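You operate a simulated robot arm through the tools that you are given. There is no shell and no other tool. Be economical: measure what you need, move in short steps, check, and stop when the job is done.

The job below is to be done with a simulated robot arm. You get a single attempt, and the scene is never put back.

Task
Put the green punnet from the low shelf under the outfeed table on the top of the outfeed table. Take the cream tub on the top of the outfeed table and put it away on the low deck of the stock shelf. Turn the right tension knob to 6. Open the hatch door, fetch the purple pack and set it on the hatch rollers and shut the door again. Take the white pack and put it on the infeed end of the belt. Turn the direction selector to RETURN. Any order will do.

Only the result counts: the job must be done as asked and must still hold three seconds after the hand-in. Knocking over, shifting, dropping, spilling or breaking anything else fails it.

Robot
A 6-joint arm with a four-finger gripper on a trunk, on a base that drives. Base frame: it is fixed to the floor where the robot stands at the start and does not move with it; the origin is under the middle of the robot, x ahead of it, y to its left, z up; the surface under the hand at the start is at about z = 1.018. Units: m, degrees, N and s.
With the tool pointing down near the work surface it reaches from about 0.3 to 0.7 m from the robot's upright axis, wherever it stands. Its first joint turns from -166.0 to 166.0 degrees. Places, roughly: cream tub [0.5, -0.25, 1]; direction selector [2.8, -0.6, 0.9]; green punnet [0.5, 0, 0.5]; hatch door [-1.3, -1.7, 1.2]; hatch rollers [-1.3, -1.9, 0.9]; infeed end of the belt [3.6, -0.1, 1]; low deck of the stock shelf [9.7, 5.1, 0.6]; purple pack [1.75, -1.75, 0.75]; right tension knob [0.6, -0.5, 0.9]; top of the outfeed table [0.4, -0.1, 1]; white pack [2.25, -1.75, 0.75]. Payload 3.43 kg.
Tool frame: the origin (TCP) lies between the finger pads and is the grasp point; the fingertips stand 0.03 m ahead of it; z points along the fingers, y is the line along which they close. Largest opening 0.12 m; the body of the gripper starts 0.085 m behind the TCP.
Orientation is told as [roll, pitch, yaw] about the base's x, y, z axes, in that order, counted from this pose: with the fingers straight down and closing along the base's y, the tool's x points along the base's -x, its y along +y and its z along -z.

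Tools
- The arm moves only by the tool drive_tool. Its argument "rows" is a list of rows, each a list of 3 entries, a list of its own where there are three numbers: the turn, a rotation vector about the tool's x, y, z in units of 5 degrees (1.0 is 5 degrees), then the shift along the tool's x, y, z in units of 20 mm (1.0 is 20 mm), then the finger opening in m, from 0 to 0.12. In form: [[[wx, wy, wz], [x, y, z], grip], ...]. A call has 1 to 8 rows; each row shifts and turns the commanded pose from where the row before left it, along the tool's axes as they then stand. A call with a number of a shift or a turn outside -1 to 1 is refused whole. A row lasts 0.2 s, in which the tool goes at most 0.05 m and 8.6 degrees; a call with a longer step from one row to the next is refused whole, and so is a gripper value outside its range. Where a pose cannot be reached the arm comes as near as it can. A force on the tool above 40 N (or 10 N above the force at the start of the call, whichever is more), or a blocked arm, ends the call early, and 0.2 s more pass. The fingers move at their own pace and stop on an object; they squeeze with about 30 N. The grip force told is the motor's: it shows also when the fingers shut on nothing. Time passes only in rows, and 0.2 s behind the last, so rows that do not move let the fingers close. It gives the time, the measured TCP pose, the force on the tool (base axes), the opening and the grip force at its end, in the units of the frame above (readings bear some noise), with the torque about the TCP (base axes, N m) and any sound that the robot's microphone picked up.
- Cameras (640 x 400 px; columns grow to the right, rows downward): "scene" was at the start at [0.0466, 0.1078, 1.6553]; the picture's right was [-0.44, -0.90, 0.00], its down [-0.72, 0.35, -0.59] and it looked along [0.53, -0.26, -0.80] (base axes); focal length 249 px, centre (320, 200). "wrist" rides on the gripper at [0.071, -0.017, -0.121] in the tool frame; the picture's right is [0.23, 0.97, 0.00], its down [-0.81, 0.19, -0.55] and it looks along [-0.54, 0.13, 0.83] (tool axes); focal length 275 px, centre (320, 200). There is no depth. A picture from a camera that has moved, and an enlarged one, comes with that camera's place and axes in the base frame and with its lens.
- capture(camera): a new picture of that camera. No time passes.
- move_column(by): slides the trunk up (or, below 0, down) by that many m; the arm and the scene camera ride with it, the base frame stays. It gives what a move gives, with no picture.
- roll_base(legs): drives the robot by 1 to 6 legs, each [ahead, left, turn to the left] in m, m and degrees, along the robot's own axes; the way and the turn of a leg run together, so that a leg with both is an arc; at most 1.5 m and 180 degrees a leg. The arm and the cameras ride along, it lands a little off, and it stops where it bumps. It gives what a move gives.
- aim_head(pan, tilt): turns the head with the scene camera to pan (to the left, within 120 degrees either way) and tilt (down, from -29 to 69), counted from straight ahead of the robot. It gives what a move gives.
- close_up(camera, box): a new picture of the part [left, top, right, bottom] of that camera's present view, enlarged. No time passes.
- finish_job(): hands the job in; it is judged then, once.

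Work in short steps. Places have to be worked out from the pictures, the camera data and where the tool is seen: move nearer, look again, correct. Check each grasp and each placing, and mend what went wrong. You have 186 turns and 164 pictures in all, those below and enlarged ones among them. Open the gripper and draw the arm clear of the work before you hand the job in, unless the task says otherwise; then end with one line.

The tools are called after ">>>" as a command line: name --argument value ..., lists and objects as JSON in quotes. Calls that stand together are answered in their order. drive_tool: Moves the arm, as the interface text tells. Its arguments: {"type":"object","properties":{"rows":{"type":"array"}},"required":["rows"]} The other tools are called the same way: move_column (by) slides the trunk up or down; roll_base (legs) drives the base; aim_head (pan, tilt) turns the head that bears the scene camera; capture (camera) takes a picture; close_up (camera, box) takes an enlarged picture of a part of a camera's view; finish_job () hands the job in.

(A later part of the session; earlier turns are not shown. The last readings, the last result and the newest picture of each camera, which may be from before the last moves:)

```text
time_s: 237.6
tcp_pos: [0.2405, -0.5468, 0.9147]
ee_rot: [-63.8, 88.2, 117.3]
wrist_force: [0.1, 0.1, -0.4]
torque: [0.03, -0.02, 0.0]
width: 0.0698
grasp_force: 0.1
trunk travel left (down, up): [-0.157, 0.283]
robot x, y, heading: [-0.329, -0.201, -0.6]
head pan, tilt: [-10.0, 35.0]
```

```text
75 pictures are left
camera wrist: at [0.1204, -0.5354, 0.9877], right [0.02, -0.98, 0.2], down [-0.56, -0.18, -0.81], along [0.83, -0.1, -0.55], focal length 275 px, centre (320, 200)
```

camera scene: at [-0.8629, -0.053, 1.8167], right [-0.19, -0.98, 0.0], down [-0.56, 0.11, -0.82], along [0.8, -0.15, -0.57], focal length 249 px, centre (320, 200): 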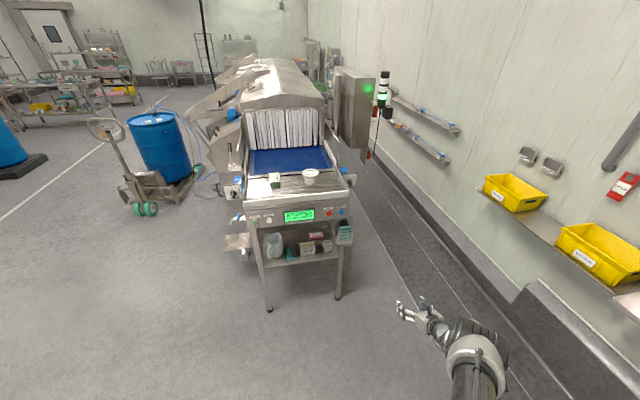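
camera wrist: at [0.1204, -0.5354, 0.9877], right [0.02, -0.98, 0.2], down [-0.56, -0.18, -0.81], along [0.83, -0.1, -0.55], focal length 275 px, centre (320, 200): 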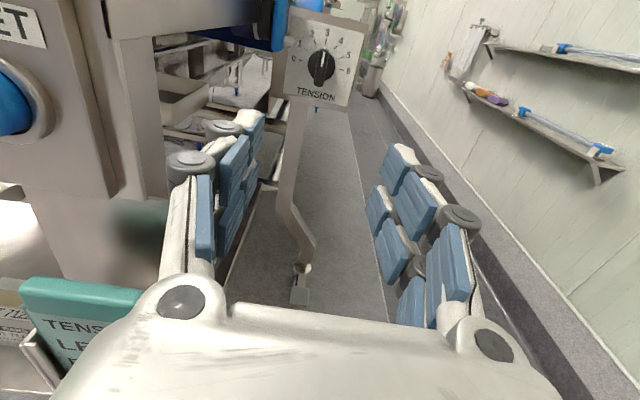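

Now well within reach and aligned. I raise 8 mm, and advance the base 0.23 m.

>>> drive_tool --rows '[[[0, 0, 0], [0.4, -0.3, 0], 0.06]]'

>>> roll_base --legs '[[0.235, 0, 0.3]]'

>>> capture --camera "wrist"

```text
time_s: 238.0
tcp_pos: [0.2414, -0.5421, 0.923]
ee_rot: [-64.5, 88.2, 116.5]
wrist_force: [-0.1, 0.0, -0.3]
torque: [-0.04, 0.01, 0.02]
width: 0.0602
grasp_force: 0.2
trunk travel left (down, up): [-0.157, 0.283]
robot x, y, heading: [-0.3286, -0.2019, -0.3]
head pan, tilt: [-10.0, 35.0]
```

```text
time_s: 239.7
tcp_pos: [0.4772, -0.5377, 0.9217]
ee_rot: [-63.5, 88.2, 118.0]
wrist_force: [-0.1, -0.2, -0.7]
torque: [-0.03, 0.0, -0.02]
width: 0.0601
grasp_force: 0.0
trunk travel left (down, up): [-0.157, 0.283]
robot x, y, heading: [-0.0992, -0.2002, -0.5]
head pan, tilt: [-10.0, 35.0]
```

```text
74 pictures are left
camera wrist: at [0.3577, -0.5265, 0.9959], right [0.03, -0.98, 0.2], down [-0.56, -0.19, -0.81], along [0.83, -0.09, -0.55], focal length 275 px, centre (320, 200)
```

wrist: 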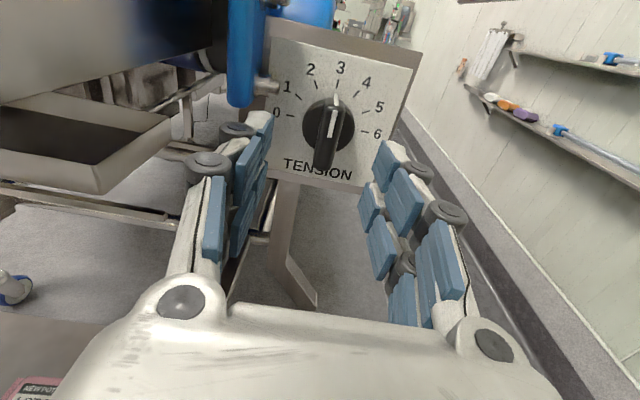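

Aligned within a few mm. I move forward 6.5 cm slowly with force guard.

>>> drive_tool --rows '[[[0, 0, 0], [0, 0.2, 0.8], 0.06], [[0, 0, 0], [0, 0, 0.8], 0.06], [[0, 0, 0], [0, 0, 0.8], 0.06], [[0, 0, 0], [0, 0, 0.6], 0.06], [[0, 0, 0], [0, 0, 0.3], 0.06]]'

>>> capture --camera "wrist"

```text
time_s: 240.9
tcp_pos: [0.5418, -0.5392, 0.9222]
ee_rot: [-63.8, 88.2, 117.7]
wrist_force: [0.6, -1.0, 0.0]
torque: [0.0, 0.01, -0.01]
width: 0.0603
grasp_force: 0.0
trunk travel left (down, up): [-0.157, 0.283]
robot x, y, heading: [-0.0985, -0.2009, -0.3]
head pan, tilt: [-10.0, 35.0]
```

```text
73 pictures are left
camera wrist: at [0.4226, -0.5289, 0.9961], right [0.03, -0.98, 0.2], down [-0.56, -0.19, -0.81], along [0.83, -0.09, -0.55], focal length 275 px, centre (320, 200)
```

wrist: 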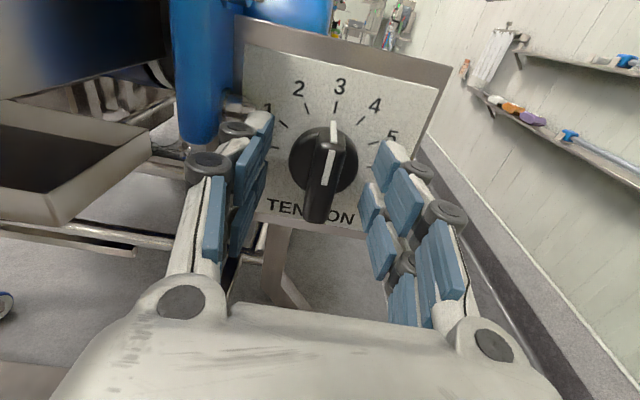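

The bar's front is at x≈0.555 and my tips reach 0.572; I go 7 mm further and close on the bar.

>>> drive_tool --rows '[[[0, 0, 0], [0, 0.1, 0.35], 0.06], [[0, 0, 0], [0, 0, 0], 0.03], [[0, 0, 0], [0, 0, 0], 0.005], [[0, 0, 0], [0, 0, 0], 0.0], [[0, 0, 0], [0, 0, 0], 0.0]]'

>>> capture --camera "wrist"

```text
time_s: 242.1
tcp_pos: [0.549, -0.5419, 0.923]
ee_rot: [-65.4, 88.3, 116.1]
wrist_force: [-3.3, -1.4, -0.6]
torque: [0.02, -0.33, -0.15]
width: 0.0401
grasp_force: 41.8
trunk travel left (down, up): [-0.157, 0.283]
robot x, y, heading: [-0.0954, -0.2017, -0.2]
head pan, tilt: [-10.0, 35.0]
```

```text
72 pictures are left
camera wrist: at [0.4293, -0.5309, 0.9958], right [0.03, -0.98, 0.2], down [-0.56, -0.18, -0.81], along [0.83, -0.09, -0.55], focal length 275 px, centre (320, 200)
```

wrist: 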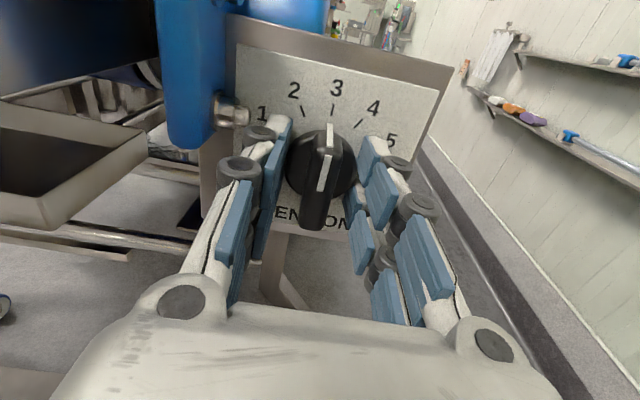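

It closed on the round skirt (0.040). I open, retreat 12 mm and close on the bar itself.

>>> drive_tool --rows '[[[0, 0, 0], [0, 0, 0], 0.06], [[0, 0, 0], [0, 0, -0.3], 0.06], [[0, 0, 0], [0, 0, -0.3], 0.05], [[0, 0, 0], [0, 0, 0], 0.02], [[0, 0, 0], [0, 0, 0], 0.0], [[0, 0, 0], [0, 0, 0], 0.0], [[0, 0, 0], [0, 0, 0], 0.0]]'

>>> capture --camera "wrist"

```text
time_s: 243.7
tcp_pos: [0.5378, -0.5418, 0.9218]
ee_rot: [-65.5, 88.3, 116.0]
wrist_force: [-15.5, -1.9, 0.6]
torque: [-0.03, 0.12, -0.41]
width: 0.0151
grasp_force: 33.6
trunk travel left (down, up): [-0.157, 0.283]
robot x, y, heading: [-0.0996, -0.2063, 0.1]
head pan, tilt: [-10.0, 35.0]
```

```text
71 pictures are left
camera wrist: at [0.4167, -0.5308, 0.9957], right [0.03, -0.98, 0.2], down [-0.56, -0.18, -0.81], along [0.83, -0.09, -0.55], focal length 275 px, centre (320, 200)
```

wrist: 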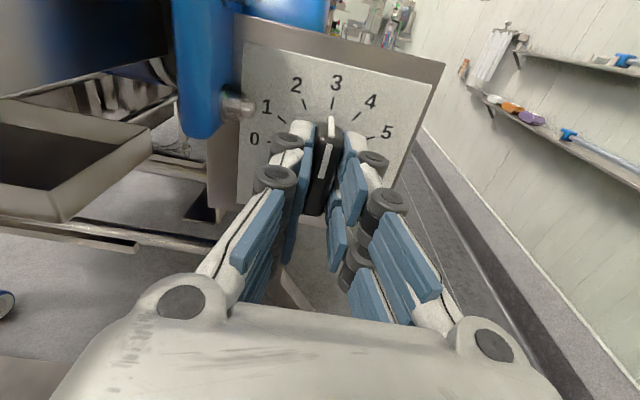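

Gripped on the bar (0.015). I rotate about the tool axis, 40° first.

>>> drive_tool --rows '[[[0, 0, 0.5], [0, 0, -0.15], 0.0], [[0, 0, 1], [0, 0, 0], 0.0], [[0, 0, 1], [0, 0, 0], 0.0], [[0, 0, 1], [0, 0, 0], 0.0], [[0, 0, 1], [0, 0, 0], 0.0], [[0, 0, 1], [0, 0, 0], 0.0], [[0, 0, 1], [0, 0, 0], 0.0], [[0, 0, 1], [0, 0, 0], 0.0]]'

>>> capture --camera "wrist"

```text
time_s: 245.5
tcp_pos: [0.5354, -0.5419, 0.9229]
ee_rot: [-88.8, 51.0, 92.5]
wrist_force: [14.1, 1.3, 5.9]
torque: [-0.01, -0.87, -0.5]
width: 0.0149
grasp_force: 44.8
trunk travel left (down, up): [-0.157, 0.283]
robot x, y, heading: [-0.0969, -0.2022, 0.2]
head pan, tilt: [-10.0, 35.0]
```

```text
70 pictures are left
camera wrist: at [0.4177, -0.5773, 0.9899], right [0.02, -0.9, -0.43], down [-0.57, 0.35, -0.74], along [0.82, 0.27, -0.51], focal length 275 px, centre (320, 200)
```

wrist: 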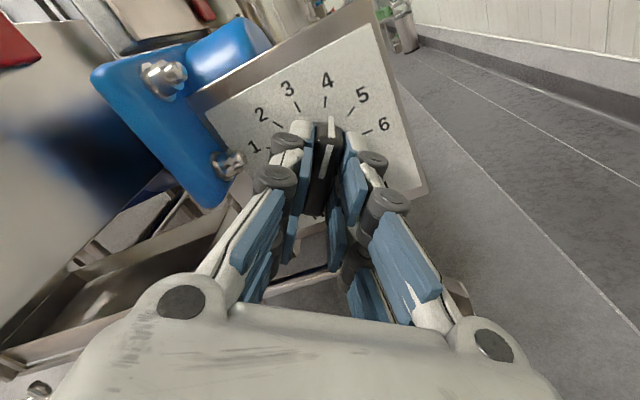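

The pointer has moved to just past 4. I continue 40°, then the remaining.

>>> drive_tool --rows '[[[0, 0, 1], [0, 0, 0.05], 0.0], [[0, 0, 1], [0, 0, 0], 0.0], [[0, 0, 1], [0, 0, 0], 0.0], [[0, 0, 1], [0, 0, 0], 0.0], [[0, 0, 1], [0, 0, 0], 0.0], [[0, 0, 1], [0, 0, 0], 0.0], [[0, 0, 1], [0, 0, 0], 0.0], [[0, 0, 1], [0, 0, 0], 0.0]]'

>>> capture --camera "wrist"

```text
time_s: 247.3
tcp_pos: [0.5361, -0.5407, 0.9238]
ee_rot: [-89.4, 10.9, 91.8]
wrist_force: [10.5, 5.6, 14.4]
torque: [-0.02, -0.45, 0.01]
width: 0.0152
grasp_force: 45.2
trunk travel left (down, up): [-0.157, 0.283]
robot x, y, heading: [-0.0986, -0.2059, 0.1]
head pan, tilt: [-10.0, 35.0]
```

```text
69 pictures are left
camera wrist: at [0.4182, -0.6119, 0.9545], right [0.0, -0.41, -0.91], down [-0.58, 0.74, -0.34], along [0.82, 0.53, -0.24], focal length 275 px, centre (320, 200)
```

wrist: 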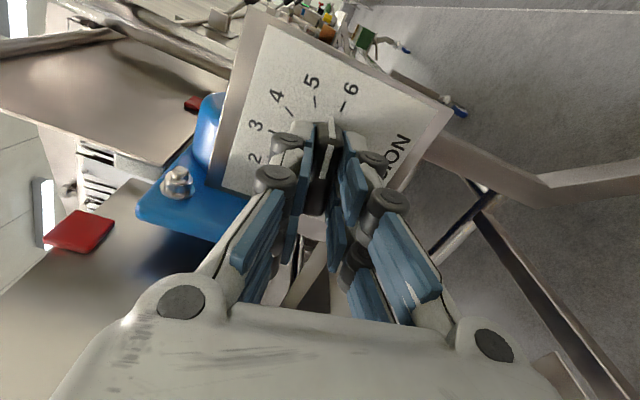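

Pointer is at ~5.6; I turn the remaining 13°.

>>> drive_tool --rows '[[[0, 0, 0.9], [0, 0, 0], 0.0], [[0, 0, 0.9], [0, 0, 0], 0.0], [[0, 0, 0.8], [0, 0, 0], 0.0], [[0, 0, 0], [0, 0, 0], 0.0]]'

>>> capture --camera "wrist"

```text
time_s: 248.3
tcp_pos: [0.535, -0.5402, 0.9243]
ee_rot: [-89.4, -2.0, 91.7]
wrist_force: [8.0, 4.8, 13.4]
torque: [-0.92, -0.42, 1.06]
width: 0.0149
grasp_force: 45.0
trunk travel left (down, up): [-0.157, 0.283]
robot x, y, heading: [-0.094, -0.2011, -0.2]
head pan, tilt: [-10.0, 35.0]
```

```text
68 pictures are left
camera wrist: at [0.4181, -0.6168, 0.939], right [-0.01, -0.2, -0.98], down [-0.58, 0.8, -0.16], along [0.82, 0.57, -0.12], focal length 275 px, centre (320, 200)
```

wrist: 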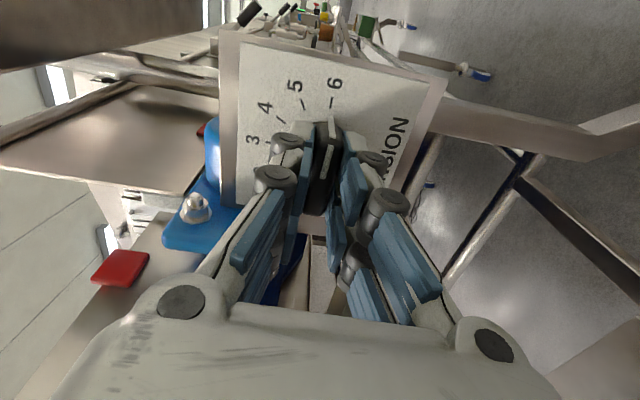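

The pointer is at the 6 tick (stop torque felt). I open and retreat, then check.

>>> drive_tool --rows '[[[0, 0, 0], [0, 0, 0], 0.03], [[0, 0, 0], [0, 0, 0], 0.05], [[0, 0, 0], [0, 0, -0.5], 0.05], [[0, 0, 0], [0, 0, -1], 0.05], [[0, 0, 0], [0, 0, -1], 0.05], [[0, 0, 0], [0, 0, -1], 0.05]]'

>>> capture --camera "wrist"

```text
time_s: 249.7
tcp_pos: [0.4652, -0.5439, 0.9213]
ee_rot: [-89.3, -2.3, 91.6]
wrist_force: [-0.6, -0.5, -0.3]
torque: [0.0, 0.01, 0.03]
width: 0.0499
grasp_force: 0.1
trunk travel left (down, up): [-0.157, 0.283]
robot x, y, heading: [-0.0976, -0.2023, -0.0]
head pan, tilt: [-10.0, 35.0]
```

```text
67 pictures are left
camera wrist: at [0.3464, -0.6195, 0.9379], right [-0.01, -0.2, -0.98], down [-0.58, 0.8, -0.16], along [0.82, 0.57, -0.12], focal length 275 px, centre (320, 200)
```

wrist: 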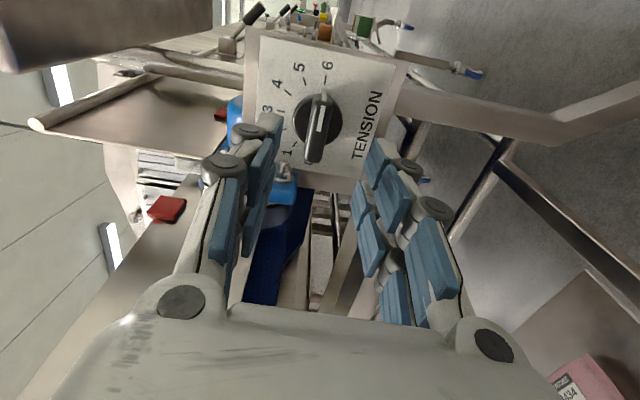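

Knob reads 6. I back away, unwind the roll 90° and go look at the hatch.

>>> roll_base --legs '[[-0.8, 0, 0], [0, 0, -90]]'

>>> drive_tool --rows '[[[0, 0, -1], [0, 0, 0], 0.05], [[0, 0, -1], [0, 0, 0], 0.05], [[0, 0, -1], [0, 0, 0], 0.05], [[0, 0, -1], [0, 0, 0], 0.05], [[0, 0, -1], [0, 0, 0], 0.05], [[0, 0, -1], [0, 0, 0], 0.05], [[0, 0, -1], [0, 0, 0], 0.05], [[0, 0, -1], [0, 0, 0], 0.05]]'

>>> drive_tool --rows '[[[0, 0, -1], [0, 0, 0], 0.05], [[0, 0, -1], [0, 0, 0], 0.05], [[0, 0, -1], [0, 0, 0], 0.05], [[0, 0, -1], [0, 0, 0], 0.05], [[0, 0, -1], [0, 0, 0], 0.05], [[0, 0, -1], [0, 0, 0], 0.05], [[0, 0, -1], [0, 0, 0], 0.05], [[0, 0, -1], [0, 0, 0], 0.05]]'

>>> aim_head --pan 10 --tilt 20

>>> capture --camera "scene"

```text
time_s: 257.9
tcp_pos: [-1.2684, -0.7451, 0.9216]
ee_rot: [-89.1, -2.0, 0.0]
wrist_force: [-1.1, -0.5, -0.4]
torque: [0.02, 0.02, -0.03]
width: 0.0501
grasp_force: 0.1
trunk travel left (down, up): [-0.157, 0.283]
robot x, y, heading: [-0.9118, -0.198, -92.0]
head pan, tilt: [-10.0, 35.0]
```

```text
time_s: 259.7
tcp_pos: [-1.2677, -0.7458, 0.9224]
ee_rot: [-89.1, 38.0, 0.5]
wrist_force: [-0.3, 0.0, 1.2]
torque: [0.02, 0.01, 0.0]
width: 0.0505
grasp_force: 0.0
trunk travel left (down, up): [-0.157, 0.283]
robot x, y, heading: [-0.912, -0.1933, -91.8]
head pan, tilt: [-10.0, 35.0]
```

```text
time_s: 261.5
tcp_pos: [-1.2691, -0.7456, 0.9214]
ee_rot: [-86.4, 78.0, 3.4]
wrist_force: [1.0, -0.5, 0.5]
torque: [0.0, 0.01, -0.02]
width: 0.05
grasp_force: 0.1
trunk travel left (down, up): [-0.157, 0.283]
robot x, y, heading: [-0.9116, -0.1952, -91.4]
head pan, tilt: [-10.0, 35.0]
```

```text
time_s: 262.4
tcp_pos: [-1.2692, -0.7457, 0.922]
ee_rot: [-86.3, 77.9, 3.5]
wrist_force: [-0.3, 0.8, -1.0]
torque: [-0.04, -0.01, -0.01]
width: 0.0502
grasp_force: 0.1
trunk travel left (down, up): [-0.157, 0.283]
robot x, y, heading: [-0.9117, -0.1946, -91.6]
head pan, tilt: [10.0, 20.0]
```

```text
66 pictures are left
camera scene: at [-0.757, -0.2704, 1.6875], right [-0.99, -0.14, 0.0], down [-0.05, 0.34, -0.94], along [0.14, -0.93, -0.34], focal length 249 px, centre (320, 200)
```

scene: 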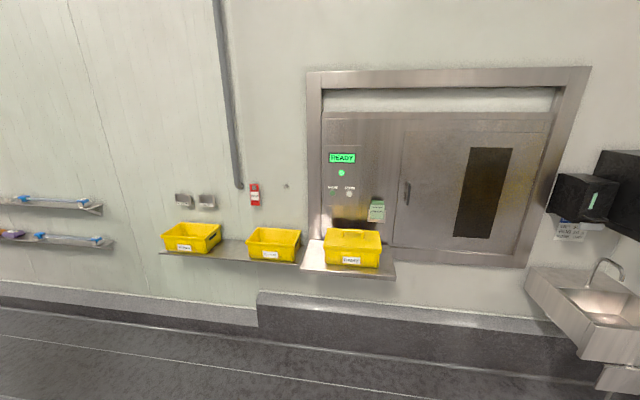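

>>> close_up --camera "scene" --box '[300, 100, 560, 290]'

>>> close_up --camera "scene" --box '[380, 160, 440, 220]'

>>> capture --camera "wrist"

```text
2.11 times, centred on (430, 195) of scene
camera zoom: at [-0.757, -0.2704, 1.6875], right [-0.99, -0.14, 0.0], down [-0.05, 0.34, -0.94], along [0.14, -0.93, -0.34], focal length 524 px, centre (88, 210)
```

zoom: 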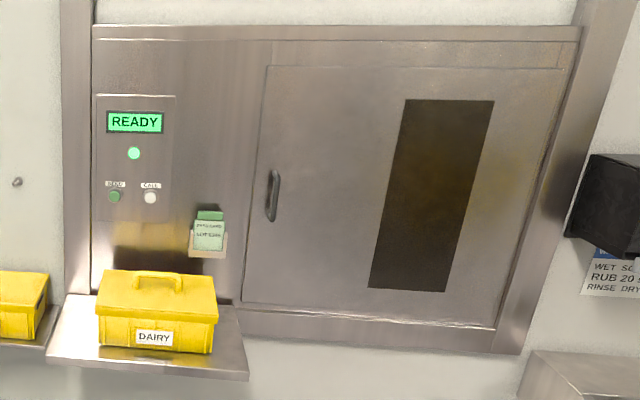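

```text
6.67 times, centred on (410, 190) of scene
camera zoom: at [-0.757, -0.2704, 1.6875], right [-0.99, -0.14, 0.0], down [-0.05, 0.34, -0.94], along [0.14, -0.93, -0.34], focal length 1660 px, centre (-280, 267)
```

zoom: 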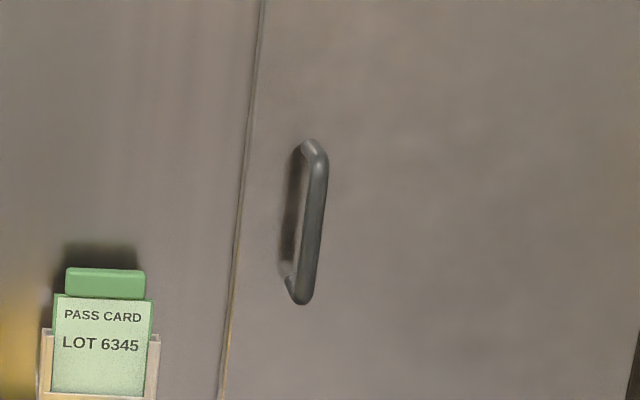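

```text
63 pictures are left
camera wrist: at [-1.2669, -0.6261, 0.9966], right [-1.0, 0.0, 0.02], down [-0.02, 0.56, -0.83], along [-0.01, -0.83, -0.56], focal length 275 px, centre (320, 200)
```

wrist: 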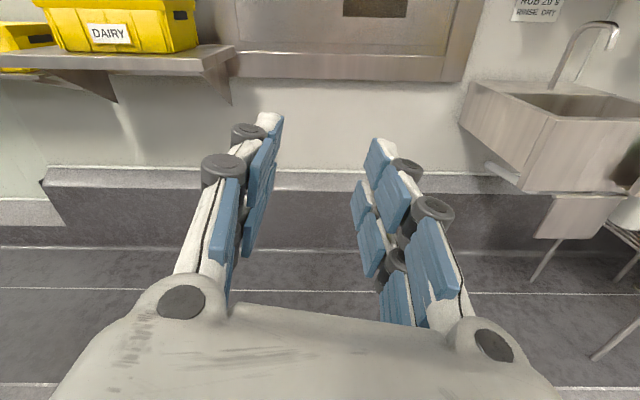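

The handle is a vertical bar at about (-1.053,-1.66,1.245), hinges at x≈-1.80. I raise the tool to that height and bring it more in front of the robot.

>>> drive_tool --rows '[[[0, 0, 0], [1, -0.8, 0.4], 0.08], [[0, 0, 0], [1, -0.8, 0.4], 0.08], [[0, 0, 0], [1, -0.8, 0.4], 0.08], [[0, 0, 0], [1, -0.8, 0.4], 0.08], [[0, 0, 0], [1, -0.8, 0.4], 0.08], [[0, 0, 0], [1, -0.8, 0.4], 0.08], [[0, 0, 0], [1, -0.8, 0.4], 0.08], [[0, 0, 0], [1, -0.8, 0.4], 0.08]]'

>>> drive_tool --rows '[[[0, 0, 0], [1, -0.8, 0.6], 0.08], [[0, 0, 0], [1, -0.8, 0.6], 0.08], [[0, 0, 0], [1, -0.8, 0.6], 0.08], [[0, 0, 0], [1, -0.8, 0.6], 0.08], [[0, 0, 0], [1, -0.8, 0.6], 0.08], [[0, 0, 0], [1, -0.8, 0.6], 0.08], [[0, 0, 0], [1, -0.8, 0.6], 0.08], [[0, 0, 0], [1, -0.8, 0.6], 0.08]]'

>>> capture --camera "wrist"

```text
time_s: 264.2
tcp_pos: [-1.1759, -0.8129, 1.1047]
ee_rot: [-86.3, 77.9, 3.4]
wrist_force: [0.4, 0.1, -0.2]
torque: [0.03, 0.0, -0.02]
width: 0.0799
grasp_force: 0.0
trunk travel left (down, up): [-0.157, 0.283]
robot x, y, heading: [-0.9128, -0.198, -91.5]
head pan, tilt: [10.0, 20.0]
```

```text
time_s: 266.0
tcp_pos: [-1.0841, -0.9111, 1.2859]
ee_rot: [-86.4, 77.9, 3.4]
wrist_force: [0.2, -0.4, -0.1]
torque: [0.03, 0.0, -0.02]
width: 0.0799
grasp_force: 0.0
trunk travel left (down, up): [-0.157, 0.283]
robot x, y, heading: [-0.9141, -0.1924, -91.5]
head pan, tilt: [10.0, 20.0]
```

```text
62 pictures are left
camera wrist: at [-1.0824, -0.7914, 1.3605], right [-1.0, 0.0, 0.02], down [-0.02, 0.56, -0.83], along [-0.01, -0.83, -0.56], focal length 275 px, centre (320, 200)
```

wrist: 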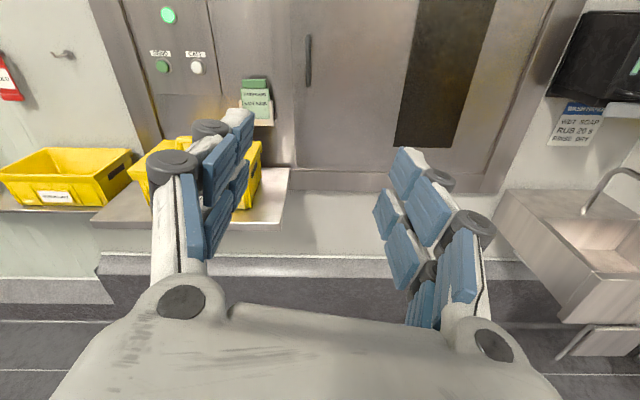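

Triangulated handle: (-1.049,-1.638,1.25). I level the roll, lower 3 cm, and drive up to ~0.19 m before it.

>>> drive_tool --rows '[[[0, 0, -1], [-0.9, 0, 0], 0.08], [[0, 0, -1.0], [-0.8, 0, 0], 0.08], [[0, 0, -0.4], [0, 0, 0], 0.08]]'

>>> roll_base --legs '[[0.54, 0.035, 1.5]]'

>>> capture --camera "wrist"

```text
time_s: 266.8
tcp_pos: [-1.0789, -0.9088, 1.2524]
ee_rot: [-1.5, 89.3, 88.4]
wrist_force: [0.1, 0.1, -0.9]
torque: [-0.01, -0.03, 0.0]
width: 0.0803
grasp_force: 0.1
trunk travel left (down, up): [-0.157, 0.283]
robot x, y, heading: [-0.9117, -0.1942, -91.7]
head pan, tilt: [10.0, 20.0]
```

```text
time_s: 269.9
tcp_pos: [-1.0386, -1.4524, 1.2526]
ee_rot: [-6.2, 89.2, 84.8]
wrist_force: [0.1, 0.1, 0.3]
torque: [0.0, 0.02, -0.01]
width: 0.0802
grasp_force: 0.1
trunk travel left (down, up): [-0.157, 0.283]
robot x, y, heading: [-0.8876, -0.7318, -90.3]
head pan, tilt: [10.0, 20.0]
```

```text
61 pictures are left
camera wrist: at [-1.0234, -1.3326, 1.3254], right [-0.97, -0.02, 0.23], down [-0.2, 0.56, -0.8], along [-0.11, -0.83, -0.55], focal length 275 px, centre (320, 200)
```

wrist: 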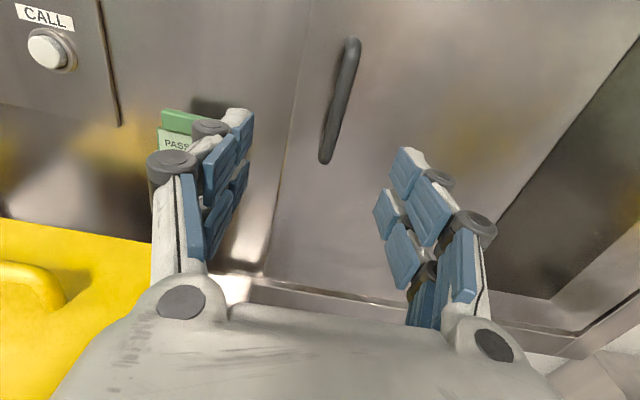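

Handle measured at (-1.055,-1.638,1.254). I shift 1.5 cm and extend 0.17 m with the arm.

>>> drive_tool --rows '[[[0, 0, 0], [0, 0.4, 1], 0.08], [[0, 0, 0], [0, 0.4, 1], 0.08], [[0, 0, 0], [0, 0, 1], 0.08], [[0, 0, 0], [0, 0, 1], 0.08], [[0, 0, 0], [0, 0, 1], 0.08], [[0, 0, 0], [0, 0, 1], 0.08], [[0, 0, 0], [0, 0, 1], 0.08], [[0, 0, 0], [0, 0, 1], 0.08]]'

>>> capture --camera "wrist"

```text
time_s: 271.7
tcp_pos: [-1.0499, -1.6124, 1.2506]
ee_rot: [-6.3, 89.1, 84.7]
wrist_force: [0.5, 0.0, 0.4]
torque: [-0.01, 0.04, -0.01]
width: 0.08
grasp_force: 0.0
trunk travel left (down, up): [-0.157, 0.283]
robot x, y, heading: [-0.887, -0.736, -90.2]
head pan, tilt: [10.0, 20.0]
```

```text
60 pictures are left
camera wrist: at [-1.0357, -1.493, 1.3237], right [-0.97, -0.02, 0.23], down [-0.2, 0.56, -0.8], along [-0.11, -0.83, -0.55], focal length 275 px, centre (320, 200)
```

wrist: 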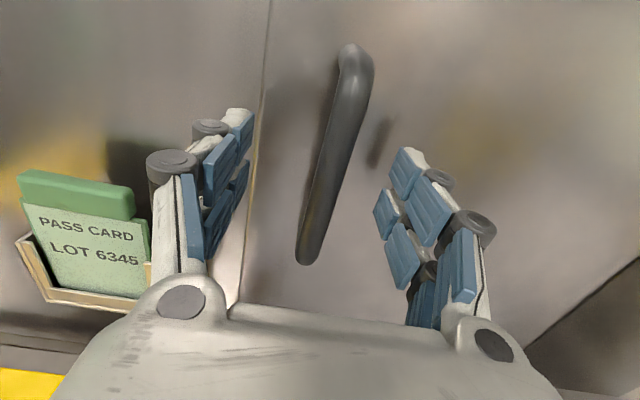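

Bar is between the fingers. Advance 2.4 cm and close.

>>> drive_tool --rows '[[[0, 0, 0], [0, 0.1, 0.6], 0.08], [[0, 0, 0], [0, 0, 0.6], 0.08], [[0, 0, 0], [0, 0, 0], 0.04], [[0, 0, 0], [0, 0, 0], 0.01], [[0, 0, 0], [0, 0, 0], 0.0], [[0, 0, 0], [0, 0, 0], 0.0], [[0, 0, 0], [0, 0, 0], 0.0]]'

>>> capture --camera "wrist"

```text
time_s: 273.3
tcp_pos: [-1.0559, -1.6351, 1.2497]
ee_rot: [-9.0, 89.3, 81.9]
wrist_force: [-6.5, -0.5, -0.3]
torque: [-0.14, 0.23, 0.0]
width: 0.014
grasp_force: 18.4
trunk travel left (down, up): [-0.157, 0.283]
robot x, y, heading: [-0.89, -0.7327, -90.3]
head pan, tilt: [10.0, 20.0]
```

```text
59 pictures are left
camera wrist: at [-1.0396, -1.5153, 1.3237], right [-0.97, -0.02, 0.23], down [-0.2, 0.56, -0.8], along [-0.11, -0.83, -0.55], focal length 275 px, centre (320, 200)
```

wrist: 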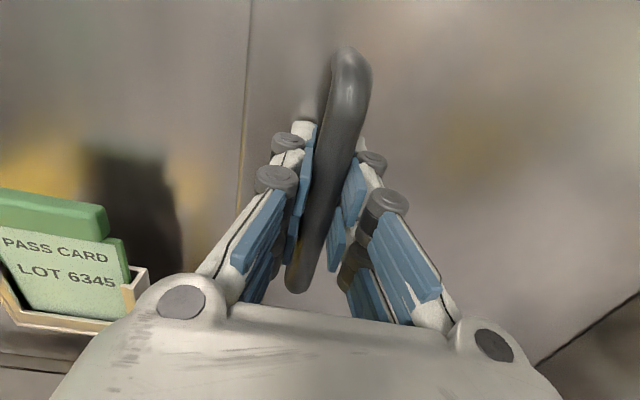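

The bar is gripped. Hinge ≈(-1.69,-1.69); I pull by driving an 8° arc about it.

>>> roll_base --legs '[[-0.111, -0.134, 8]]'

>>> capture --camera "wrist"

```text
time_s: 274.8
tcp_pos: [-1.0665, -1.5453, 1.2508]
ee_rot: [-2.3, 89.3, 96.7]
wrist_force: [7.9, 1.5, -1.9]
torque: [-0.25, -0.14, 0.12]
width: 0.014
grasp_force: 43.6
trunk travel left (down, up): [-0.157, 0.283]
robot x, y, heading: [-1.0242, -0.6271, -82.6]
head pan, tilt: [10.0, 20.0]
```

```text
58 pictures are left
camera wrist: at [-1.0673, -1.4258, 1.3237], right [-0.96, -0.16, 0.23], down [-0.28, 0.53, -0.8], along [0.0, -0.84, -0.55], focal length 275 px, centre (320, 200)
```

wrist: 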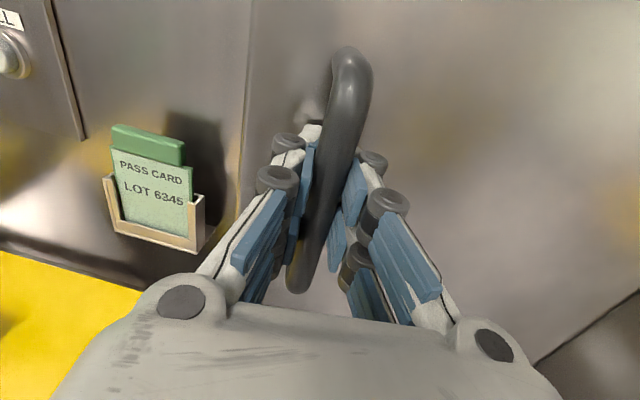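

Door moves freely (≈8°). I continue with two 12° arc legs.

>>> roll_base --legs '[[-0.171, -0.2, 12], [-0.171, -0.2, 12]]'

>>> capture --camera "wrist"

```text
time_s: 278.1
tcp_pos: [-1.1766, -1.2948, 1.2511]
ee_rot: [0.3, 89.3, 123.2]
wrist_force: [9.8, 7.9, -1.1]
torque: [-0.05, -0.2, 0.02]
width: 0.014
grasp_force: 43.9
trunk travel left (down, up): [-0.157, 0.283]
robot x, y, heading: [-1.5131, -0.4432, -58.5]
head pan, tilt: [10.0, 20.0]
```

```text
57 pictures are left
camera wrist: at [-1.228, -1.1867, 1.3236], right [-0.82, -0.53, 0.23], down [-0.47, 0.37, -0.8], along [0.34, -0.76, -0.55], focal length 275 px, centre (320, 200)
```

wrist: 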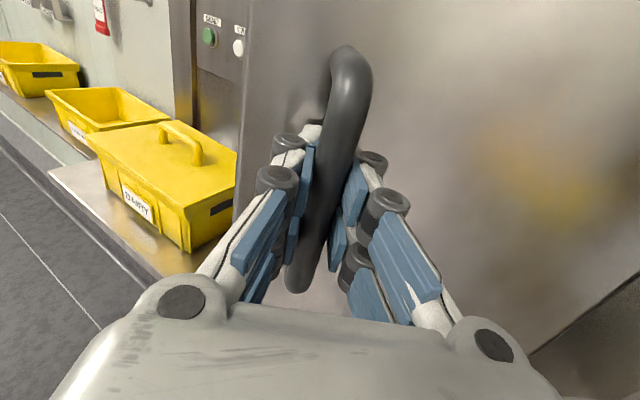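

Door ≈32° open. I check the space on the robot's right before continuing.

>>> aim_head --pan -75 --tilt 40

>>> capture --camera "scene"

```text
time_s: 279.7
tcp_pos: [-1.1767, -1.2958, 1.2516]
ee_rot: [-2.2, 89.3, 121.0]
wrist_force: [6.4, 5.5, -0.1]
torque: [-0.58, -0.34, -0.09]
width: 0.0141
grasp_force: 43.9
trunk travel left (down, up): [-0.157, 0.283]
robot x, y, heading: [-1.5113, -0.4439, -59.0]
head pan, tilt: [-75.0, 40.0]
```

```text
56 pictures are left
camera scene: at [-1.4589, -0.4128, 1.6561], right [-0.72, 0.69, 0.0], down [0.44, 0.46, -0.77], along [-0.53, -0.55, -0.64], focal length 249 px, centre (320, 200)
```

scene: 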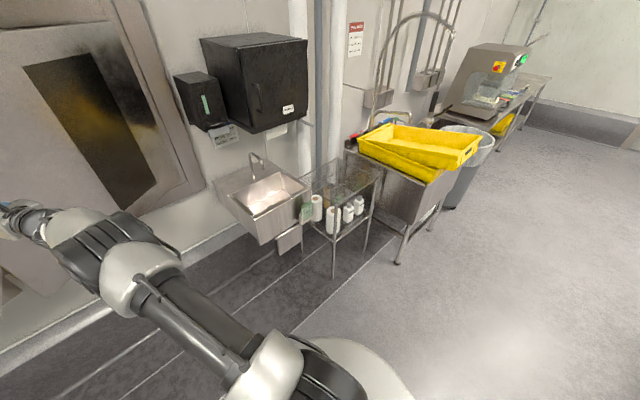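

Enough free floor. I continue two more 12° arcs.

>>> roll_base --legs '[[-0.171, -0.2, 12], [-0.171, -0.2, 12], [-0.171, -0.2, 12]]'

>>> capture --camera "wrist"

```text
time_s: 284.6
tcp_pos: [-1.5158, -1.0657, 1.2502]
ee_rot: [-26.2, 89.3, 131.9]
wrist_force: [-9.3, -35.5, 9.8]
torque: [-0.35, 0.81, 0.57]
width: 0.0145
grasp_force: 43.9
trunk travel left (down, up): [-0.157, 0.283]
robot x, y, heading: [-2.2787, -0.5557, -23.0]
head pan, tilt: [-75.0, 40.0]
```

```text
55 pictures are left
camera wrist: at [-1.6213, -1.0071, 1.3236], right [-0.36, -0.91, 0.22], down [-0.59, 0.03, -0.81], along [0.72, -0.42, -0.55], focal length 275 px, centre (320, 200)
```

wrist: 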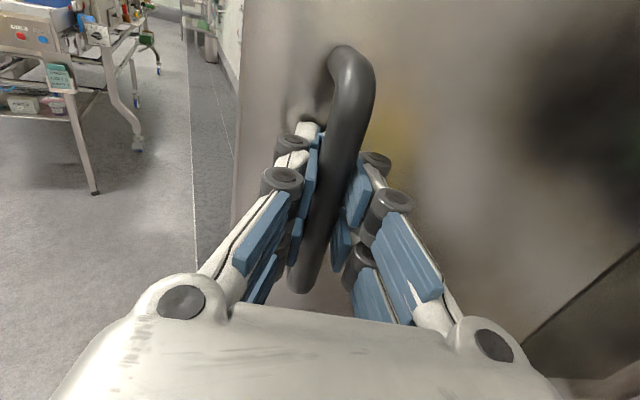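

Door ≈68° open, enough. I release the handle and draw back.

>>> drive_tool --rows '[[[0, 0, 0], [0, 0, 0], 0.04], [[0, 0, 0], [0, 0, 0], 0.08], [[0, 0, 0], [0, 0, -0.5], 0.08], [[0, 0, 0], [0, 0, -1], 0.08], [[0, 0, 0], [0, 0, -1], 0.08], [[0, 0, 0], [0, 0, -1], 0.08], [[0, 0, 0], [0, 0, -1], 0.08], [[0, 0, 0], [0, 0, -1], 0.08]]'

>>> roll_base --legs '[[-0.15, 0.5, 0]]'

>>> aim_head --pan -30 --tilt 25

>>> capture --camera "scene"

```text
time_s: 286.4
tcp_pos: [-1.618, -1.0222, 1.2529]
ee_rot: [-4.5, 89.4, 153.7]
wrist_force: [0.5, 0.0, -0.1]
torque: [0.01, 0.0, 0.0]
width: 0.0801
grasp_force: 0.1
trunk travel left (down, up): [-0.157, 0.283]
robot x, y, heading: [-2.2793, -0.5578, -23.0]
head pan, tilt: [-75.0, 40.0]
```

```text
time_s: 289.4
tcp_pos: [-1.5597, -0.4985, 1.2518]
ee_rot: [-4.4, 89.3, 154.4]
wrist_force: [0.7, 0.8, 0.3]
torque: [-0.01, 0.03, -0.03]
width: 0.0802
grasp_force: 0.0
trunk travel left (down, up): [-0.157, 0.283]
robot x, y, heading: [-2.2279, -0.0411, -22.2]
head pan, tilt: [-75.0, 40.0]
```

```text
time_s: 290.5
tcp_pos: [-1.5599, -0.4994, 1.2533]
ee_rot: [-6.2, 89.4, 152.5]
wrist_force: [0.5, 0.4, 0.1]
torque: [-0.02, 0.01, 0.01]
width: 0.0799
grasp_force: 0.1
trunk travel left (down, up): [-0.157, 0.283]
robot x, y, heading: [-2.2259, -0.0424, -22.5]
head pan, tilt: [-30.0, 25.0]
```

```text
54 pictures are left
camera scene: at [-2.1364, 0.0227, 1.6794], right [-0.79, -0.61, 0.0], down [-0.26, 0.34, -0.91], along [0.55, -0.72, -0.42], focal length 249 px, centre (320, 200)
```

scene: 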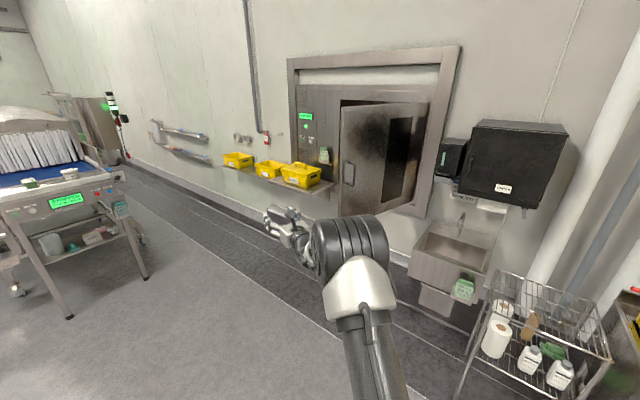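

The door stays open. I drive to the right-hand aisle along the wall to the packs.

>>> roll_base --legs '[[0, 0, 22.5], [1.2, 0, 0], [0, -0.98, 0], [1.4, 0, 0], [0.6, 0, 0]]'

>>> aim_head --pan -50 --tilt 35

>>> capture --camera "scene"

>>> aim_head --pan 30 --tilt 25

>>> capture --camera "scene"

```text
time_s: 311.9
tcp_pos: [1.7582, -1.1142, 1.2527]
ee_rot: [-6.1, 89.2, 176.0]
wrist_force: [-0.1, -0.1, -0.5]
torque: [0.02, -0.03, -0.01]
width: 0.0801
grasp_force: 0.0
trunk travel left (down, up): [-0.157, 0.283]
robot x, y, heading: [0.9603, -0.9546, 0.8]
head pan, tilt: [-30.0, 25.0]
```

```text
time_s: 312.7
tcp_pos: [1.7578, -1.1162, 1.2525]
ee_rot: [-6.1, 89.3, 176.2]
wrist_force: [-0.5, 0.7, -0.1]
torque: [-0.03, 0.03, 0.01]
width: 0.0804
grasp_force: 0.1
trunk travel left (down, up): [-0.157, 0.283]
robot x, y, heading: [0.9661, -0.9553, 0.7]
head pan, tilt: [-50.0, 35.0]
```

```text
53 pictures are left
camera scene: at [0.9992, -0.8854, 1.6637], right [-0.76, -0.65, 0.0], down [-0.38, 0.43, -0.82], along [0.54, -0.62, -0.57], focal length 249 px, centre (320, 200)
```

scene: 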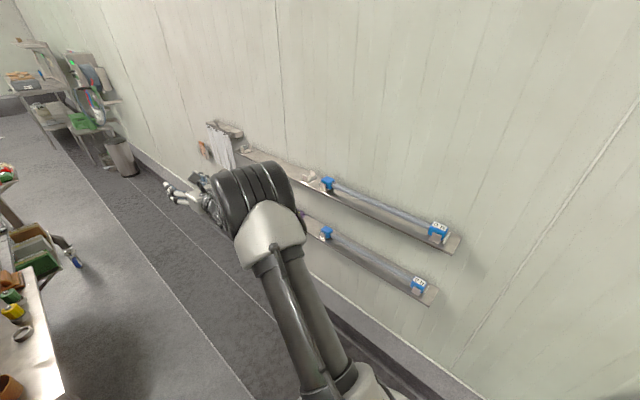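

```text
time_s: 314.2
tcp_pos: [1.7584, -1.1154, 1.2532]
ee_rot: [-6.2, 89.3, 175.9]
wrist_force: [-0.1, 0.8, 0.7]
torque: [0.03, 0.01, 0.01]
width: 0.0801
grasp_force: 0.0
trunk travel left (down, up): [-0.157, 0.283]
robot x, y, heading: [0.9628, -0.9588, 0.8]
head pan, tilt: [30.0, 25.0]
```

```text
52 pictures are left
camera scene: at [1.0206, -0.7717, 1.6795], right [0.51, -0.86, 0.0], down [-0.36, -0.22, -0.91], along [0.78, 0.46, -0.42], focal length 249 px, centre (320, 200)
```

scene: 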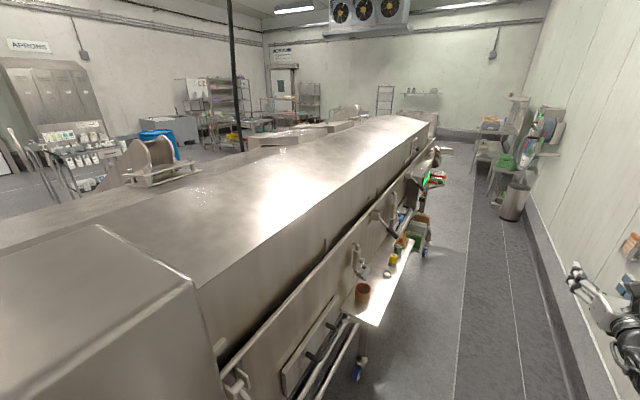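

Two wall shelves at right; packs should be on the lower one (z≈0.75). I retract and lower the arm before turning to face the wall.

>>> drive_tool --rows '[[[0, 0, 0], [-1, 0, -0.9], 0.08], [[0, 0, 0], [-1, 0, -0.9], 0.08], [[0, 0, 0], [-1, 0, -0.9], 0.08], [[0, 0, 0], [-1, 0, -0.9], 0.08], [[0, 0, 0], [-1, 0, -0.9], 0.08], [[0, 0, 0], [-1, 0, -0.9], 0.08], [[0, 0, 0], [-1, 0, -0.9], 0.08], [[0, 0, 0], [-1, 0, -0.9], 0.08]]'

>>> drive_tool --rows '[[[0, 0, 0], [-0.8, 0, -0.9], 0.08], [[0, 0, 0], [-0.8, 0, -0.9], 0.08], [[0, 0, 0], [-0.8, 0, -0.9], 0.08], [[0, 0, 0], [-0.8, 0, -0.9], 0.08], [[0, 0, 0], [-0.8, 0, -0.9], 0.08], [[0, 0, 0], [-0.8, 0, -0.9], 0.08]]'

>>> roll_base --legs '[[0.5, -0.02, 0], [0, 0, -90]]'

>>> capture --camera "wrist"

>>> aim_head --pan 30 --tilt 45

>>> capture --camera "scene"

```text
time_s: 316.0
tcp_pos: [1.6111, -1.1226, 1.0947]
ee_rot: [-4.5, 89.3, 177.7]
wrist_force: [0.7, -0.8, 0.3]
torque: [0.03, 0.04, -0.01]
width: 0.0801
grasp_force: 0.0
trunk travel left (down, up): [-0.157, 0.283]
robot x, y, heading: [0.9641, -0.9604, 0.8]
head pan, tilt: [30.0, 25.0]
```

```text
time_s: 317.4
tcp_pos: [1.5007, -1.1256, 0.9994]
ee_rot: [-8.6, 89.2, 173.4]
wrist_force: [0.6, 0.8, 0.0]
torque: [-0.01, -0.04, 0.0]
width: 0.0802
grasp_force: 0.1
trunk travel left (down, up): [-0.157, 0.283]
robot x, y, heading: [0.9639, -0.9625, 0.7]
head pan, tilt: [30.0, 25.0]
```

```text
time_s: 324.2
tcp_pos: [1.3036, -1.5106, 0.9987]
ee_rot: [-6.5, 89.3, 86.4]
wrist_force: [0.5, 0.5, 0.4]
torque: [0.0, 0.01, 0.0]
width: 0.0801
grasp_force: 0.0
trunk travel left (down, up): [-0.157, 0.283]
robot x, y, heading: [1.4611, -0.9712, -88.1]
head pan, tilt: [30.0, 25.0]
```

```text
51 pictures are left
camera wrist: at [1.3136, -1.3907, 1.0721], right [-0.97, -0.05, 0.23], down [-0.22, 0.55, -0.8], along [-0.08, -0.83, -0.55], focal length 275 px, centre (320, 200)
```

wrist: 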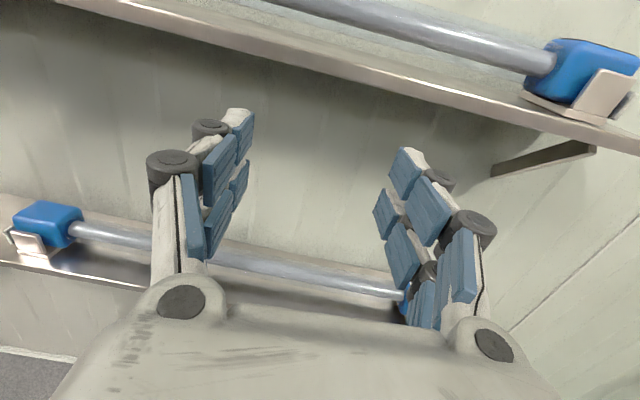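

```text
time_s: 325.0
tcp_pos: [1.3025, -1.5103, 0.9987]
ee_rot: [-6.6, 89.3, 86.5]
wrist_force: [-0.5, 0.1, -0.2]
torque: [0.01, 0.02, -0.03]
width: 0.0799
grasp_force: 0.1
trunk travel left (down, up): [-0.157, 0.283]
robot x, y, heading: [1.4632, -0.9696, -88.4]
head pan, tilt: [30.0, 45.0]
```

```text
50 pictures are left
camera scene: at [1.6441, -1.0145, 1.6489], right [-0.85, -0.53, 0.0], down [-0.37, 0.6, -0.71], along [0.37, -0.6, -0.71], focal length 249 px, centre (320, 200)
```

scene: 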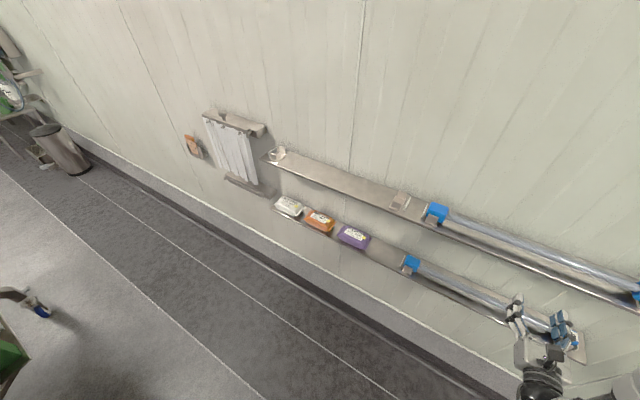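

>>> close_up --camera "scene" --box '[260, 150, 420, 280]'

```text
3.08 times, centred on (340, 215) of scene
camera zoom: at [1.6441, -1.0145, 1.6489], right [-0.85, -0.53, 0.0], down [-0.37, 0.6, -0.71], along [0.37, -0.6, -0.71], focal length 766 px, centre (258, 154)
```

zoom: 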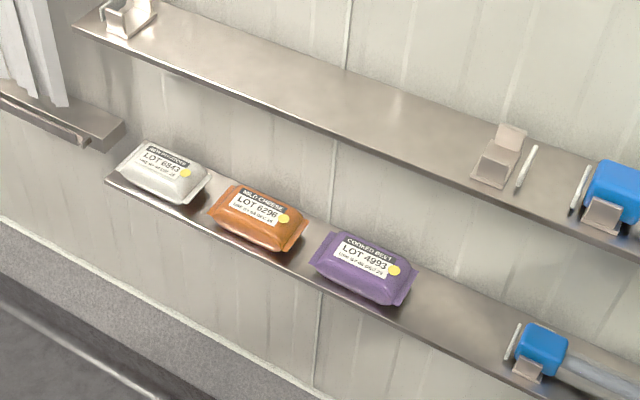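

Packs: purple ≈(1.853,-1.65), spanning x 1.777–1.929, y -1.61…-1.69, on the lower shelf (z≈0.742, upper shelf at z≈1.05, front edges y≈-1.60). I must grip across y with the tool nearly down, so I reorient: roll -90° first.

>>> drive_tool --rows '[[[0, 0, -1], [0, 0, -0.3], 0.09], [[0, 0, -1], [0, 0, -0.3], 0.09], [[0, 0, -1], [0, 0, -0.3], 0.09], [[0, 0, -1], [0, 0, -0.3], 0.09], [[0, 0, -1], [0, 0, 0], 0.09], [[0, 0, -1], [0, 0, 0], 0.09], [[0, 0, -1], [0, 0, 0], 0.09], [[0, 0, -1], [0, 0, 0], 0.09]]'

>>> drive_tool --rows '[[[0, 0, -1], [0, 0, 0], 0.09], [[0, 0, -1], [0, 0, 0], 0.09], [[0, 0, -1], [0, 0, 0], 0.09], [[0, 0, -1], [0, 0, 0], 0.09], [[0, 0, -1], [0, 0, 0], 0.09], [[0, 0, -1], [0, 0, 0], 0.09], [[0, 0, -1], [0, 0, 0], 0.09], [[0, 0, -1], [0, 0, 0], 0.09]]'

>>> drive_tool --rows '[[[0, 0, -1], [0, 0, 0], 0.09], [[0, 0, -1], [0, 0, 0], 0.09], [[1, 0, 0], [0, 0, 0], 0.09], [[1, 0, 0], [0, 0, 0], 0.09], [[1, 0, 0], [0, 0, 0], 0.09], [[1, 0, 0], [0, 0, 0], 0.09], [[1, 0, 0], [0, 0, 0], 0.09], [[1, 0, 0], [0, 0, 0], 0.09]]'

>>> drive_tool --rows '[[[1, 0, 0], [0, 0, 0], 0.09], [[1, 0, 0], [0, 0, 0], 0.09], [[1, 0, 0], [0, 0, 0], 0.09], [[1, 0, 0], [0, 0, 0], 0.09], [[1, 0, 0], [0, 0, 0], 0.09], [[1, 0, 0], [0, 0, 0], 0.09], [[1, 0, 0], [0, 0, 0], 0.09], [[1, 0, 0], [0, 0, 0], 0.09]]'

>>> capture --camera "wrist"

```text
time_s: 326.8
tcp_pos: [1.3013, -1.4855, 0.9995]
ee_rot: [88.9, 50.0, -177.8]
wrist_force: [0.2, -0.4, 0.0]
torque: [0.01, 0.02, -0.02]
width: 0.09
grasp_force: 0.1
trunk travel left (down, up): [-0.157, 0.283]
robot x, y, heading: [1.459, -0.9699, -88.2]
head pan, tilt: [30.0, 45.0]
```

```text
time_s: 328.6
tcp_pos: [1.3018, -1.4864, 1.0001]
ee_rot: [89.3, 10.0, -177.0]
wrist_force: [0.1, 0.2, 0.2]
torque: [0.0, 0.0, 0.0]
width: 0.0901
grasp_force: 0.2
trunk travel left (down, up): [-0.157, 0.283]
robot x, y, heading: [1.4641, -0.9691, -88.3]
head pan, tilt: [30.0, 45.0]
```

```text
time_s: 330.4
tcp_pos: [1.302, -1.4866, 0.9991]
ee_rot: [59.2, 0.1, -177.0]
wrist_force: [-0.2, -0.6, 0.2]
torque: [0.02, 0.01, -0.01]
width: 0.0902
grasp_force: 0.0
trunk travel left (down, up): [-0.157, 0.283]
robot x, y, heading: [1.4633, -0.9696, -88.2]
head pan, tilt: [30.0, 45.0]
```

```text
time_s: 332.2
tcp_pos: [1.3016, -1.4866, 0.9989]
ee_rot: [19.3, 0.0, -177.1]
wrist_force: [0.2, 0.2, -0.2]
torque: [0.01, 0.02, 0.0]
width: 0.0898
grasp_force: 0.2
trunk travel left (down, up): [-0.157, 0.283]
robot x, y, heading: [1.4594, -0.97, -88.1]
head pan, tilt: [30.0, 45.0]
```

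```text
48 pictures are left
camera wrist: at [1.3704, -1.4287, 1.1078], right [0.27, -0.91, 0.32], down [-0.81, -0.04, 0.58], along [-0.52, -0.42, -0.74], focal length 275 px, centre (320, 200)
```

wrist: 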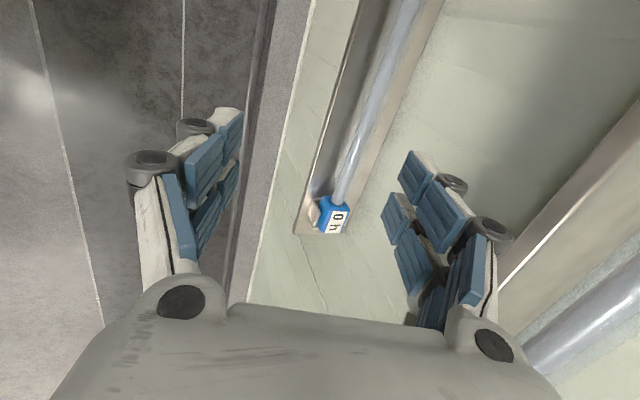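

I check the arm's shape at the wrist from the scene camera before going under the shelf.

>>> aim_head --pan 5 --tilt 42

>>> capture --camera "scene"

```text
time_s: 333.1
tcp_pos: [1.3019, -1.4872, 0.9996]
ee_rot: [19.4, 0.2, -177.2]
wrist_force: [-0.2, -0.1, -0.2]
torque: [0.02, -0.02, -0.04]
width: 0.0901
grasp_force: 0.1
trunk travel left (down, up): [-0.157, 0.283]
robot x, y, heading: [1.4625, -0.9717, -88.6]
head pan, tilt: [5.0, 42.0]
```

```text
47 pictures are left
camera scene: at [1.6112, -1.0283, 1.6532], right [-0.99, -0.12, 0.0], down [-0.08, 0.66, -0.74], along [0.09, -0.74, -0.67], focal length 249 px, centre (320, 200)
```

scene: 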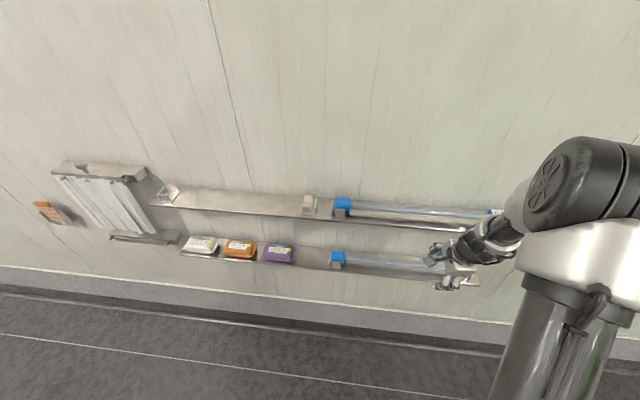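

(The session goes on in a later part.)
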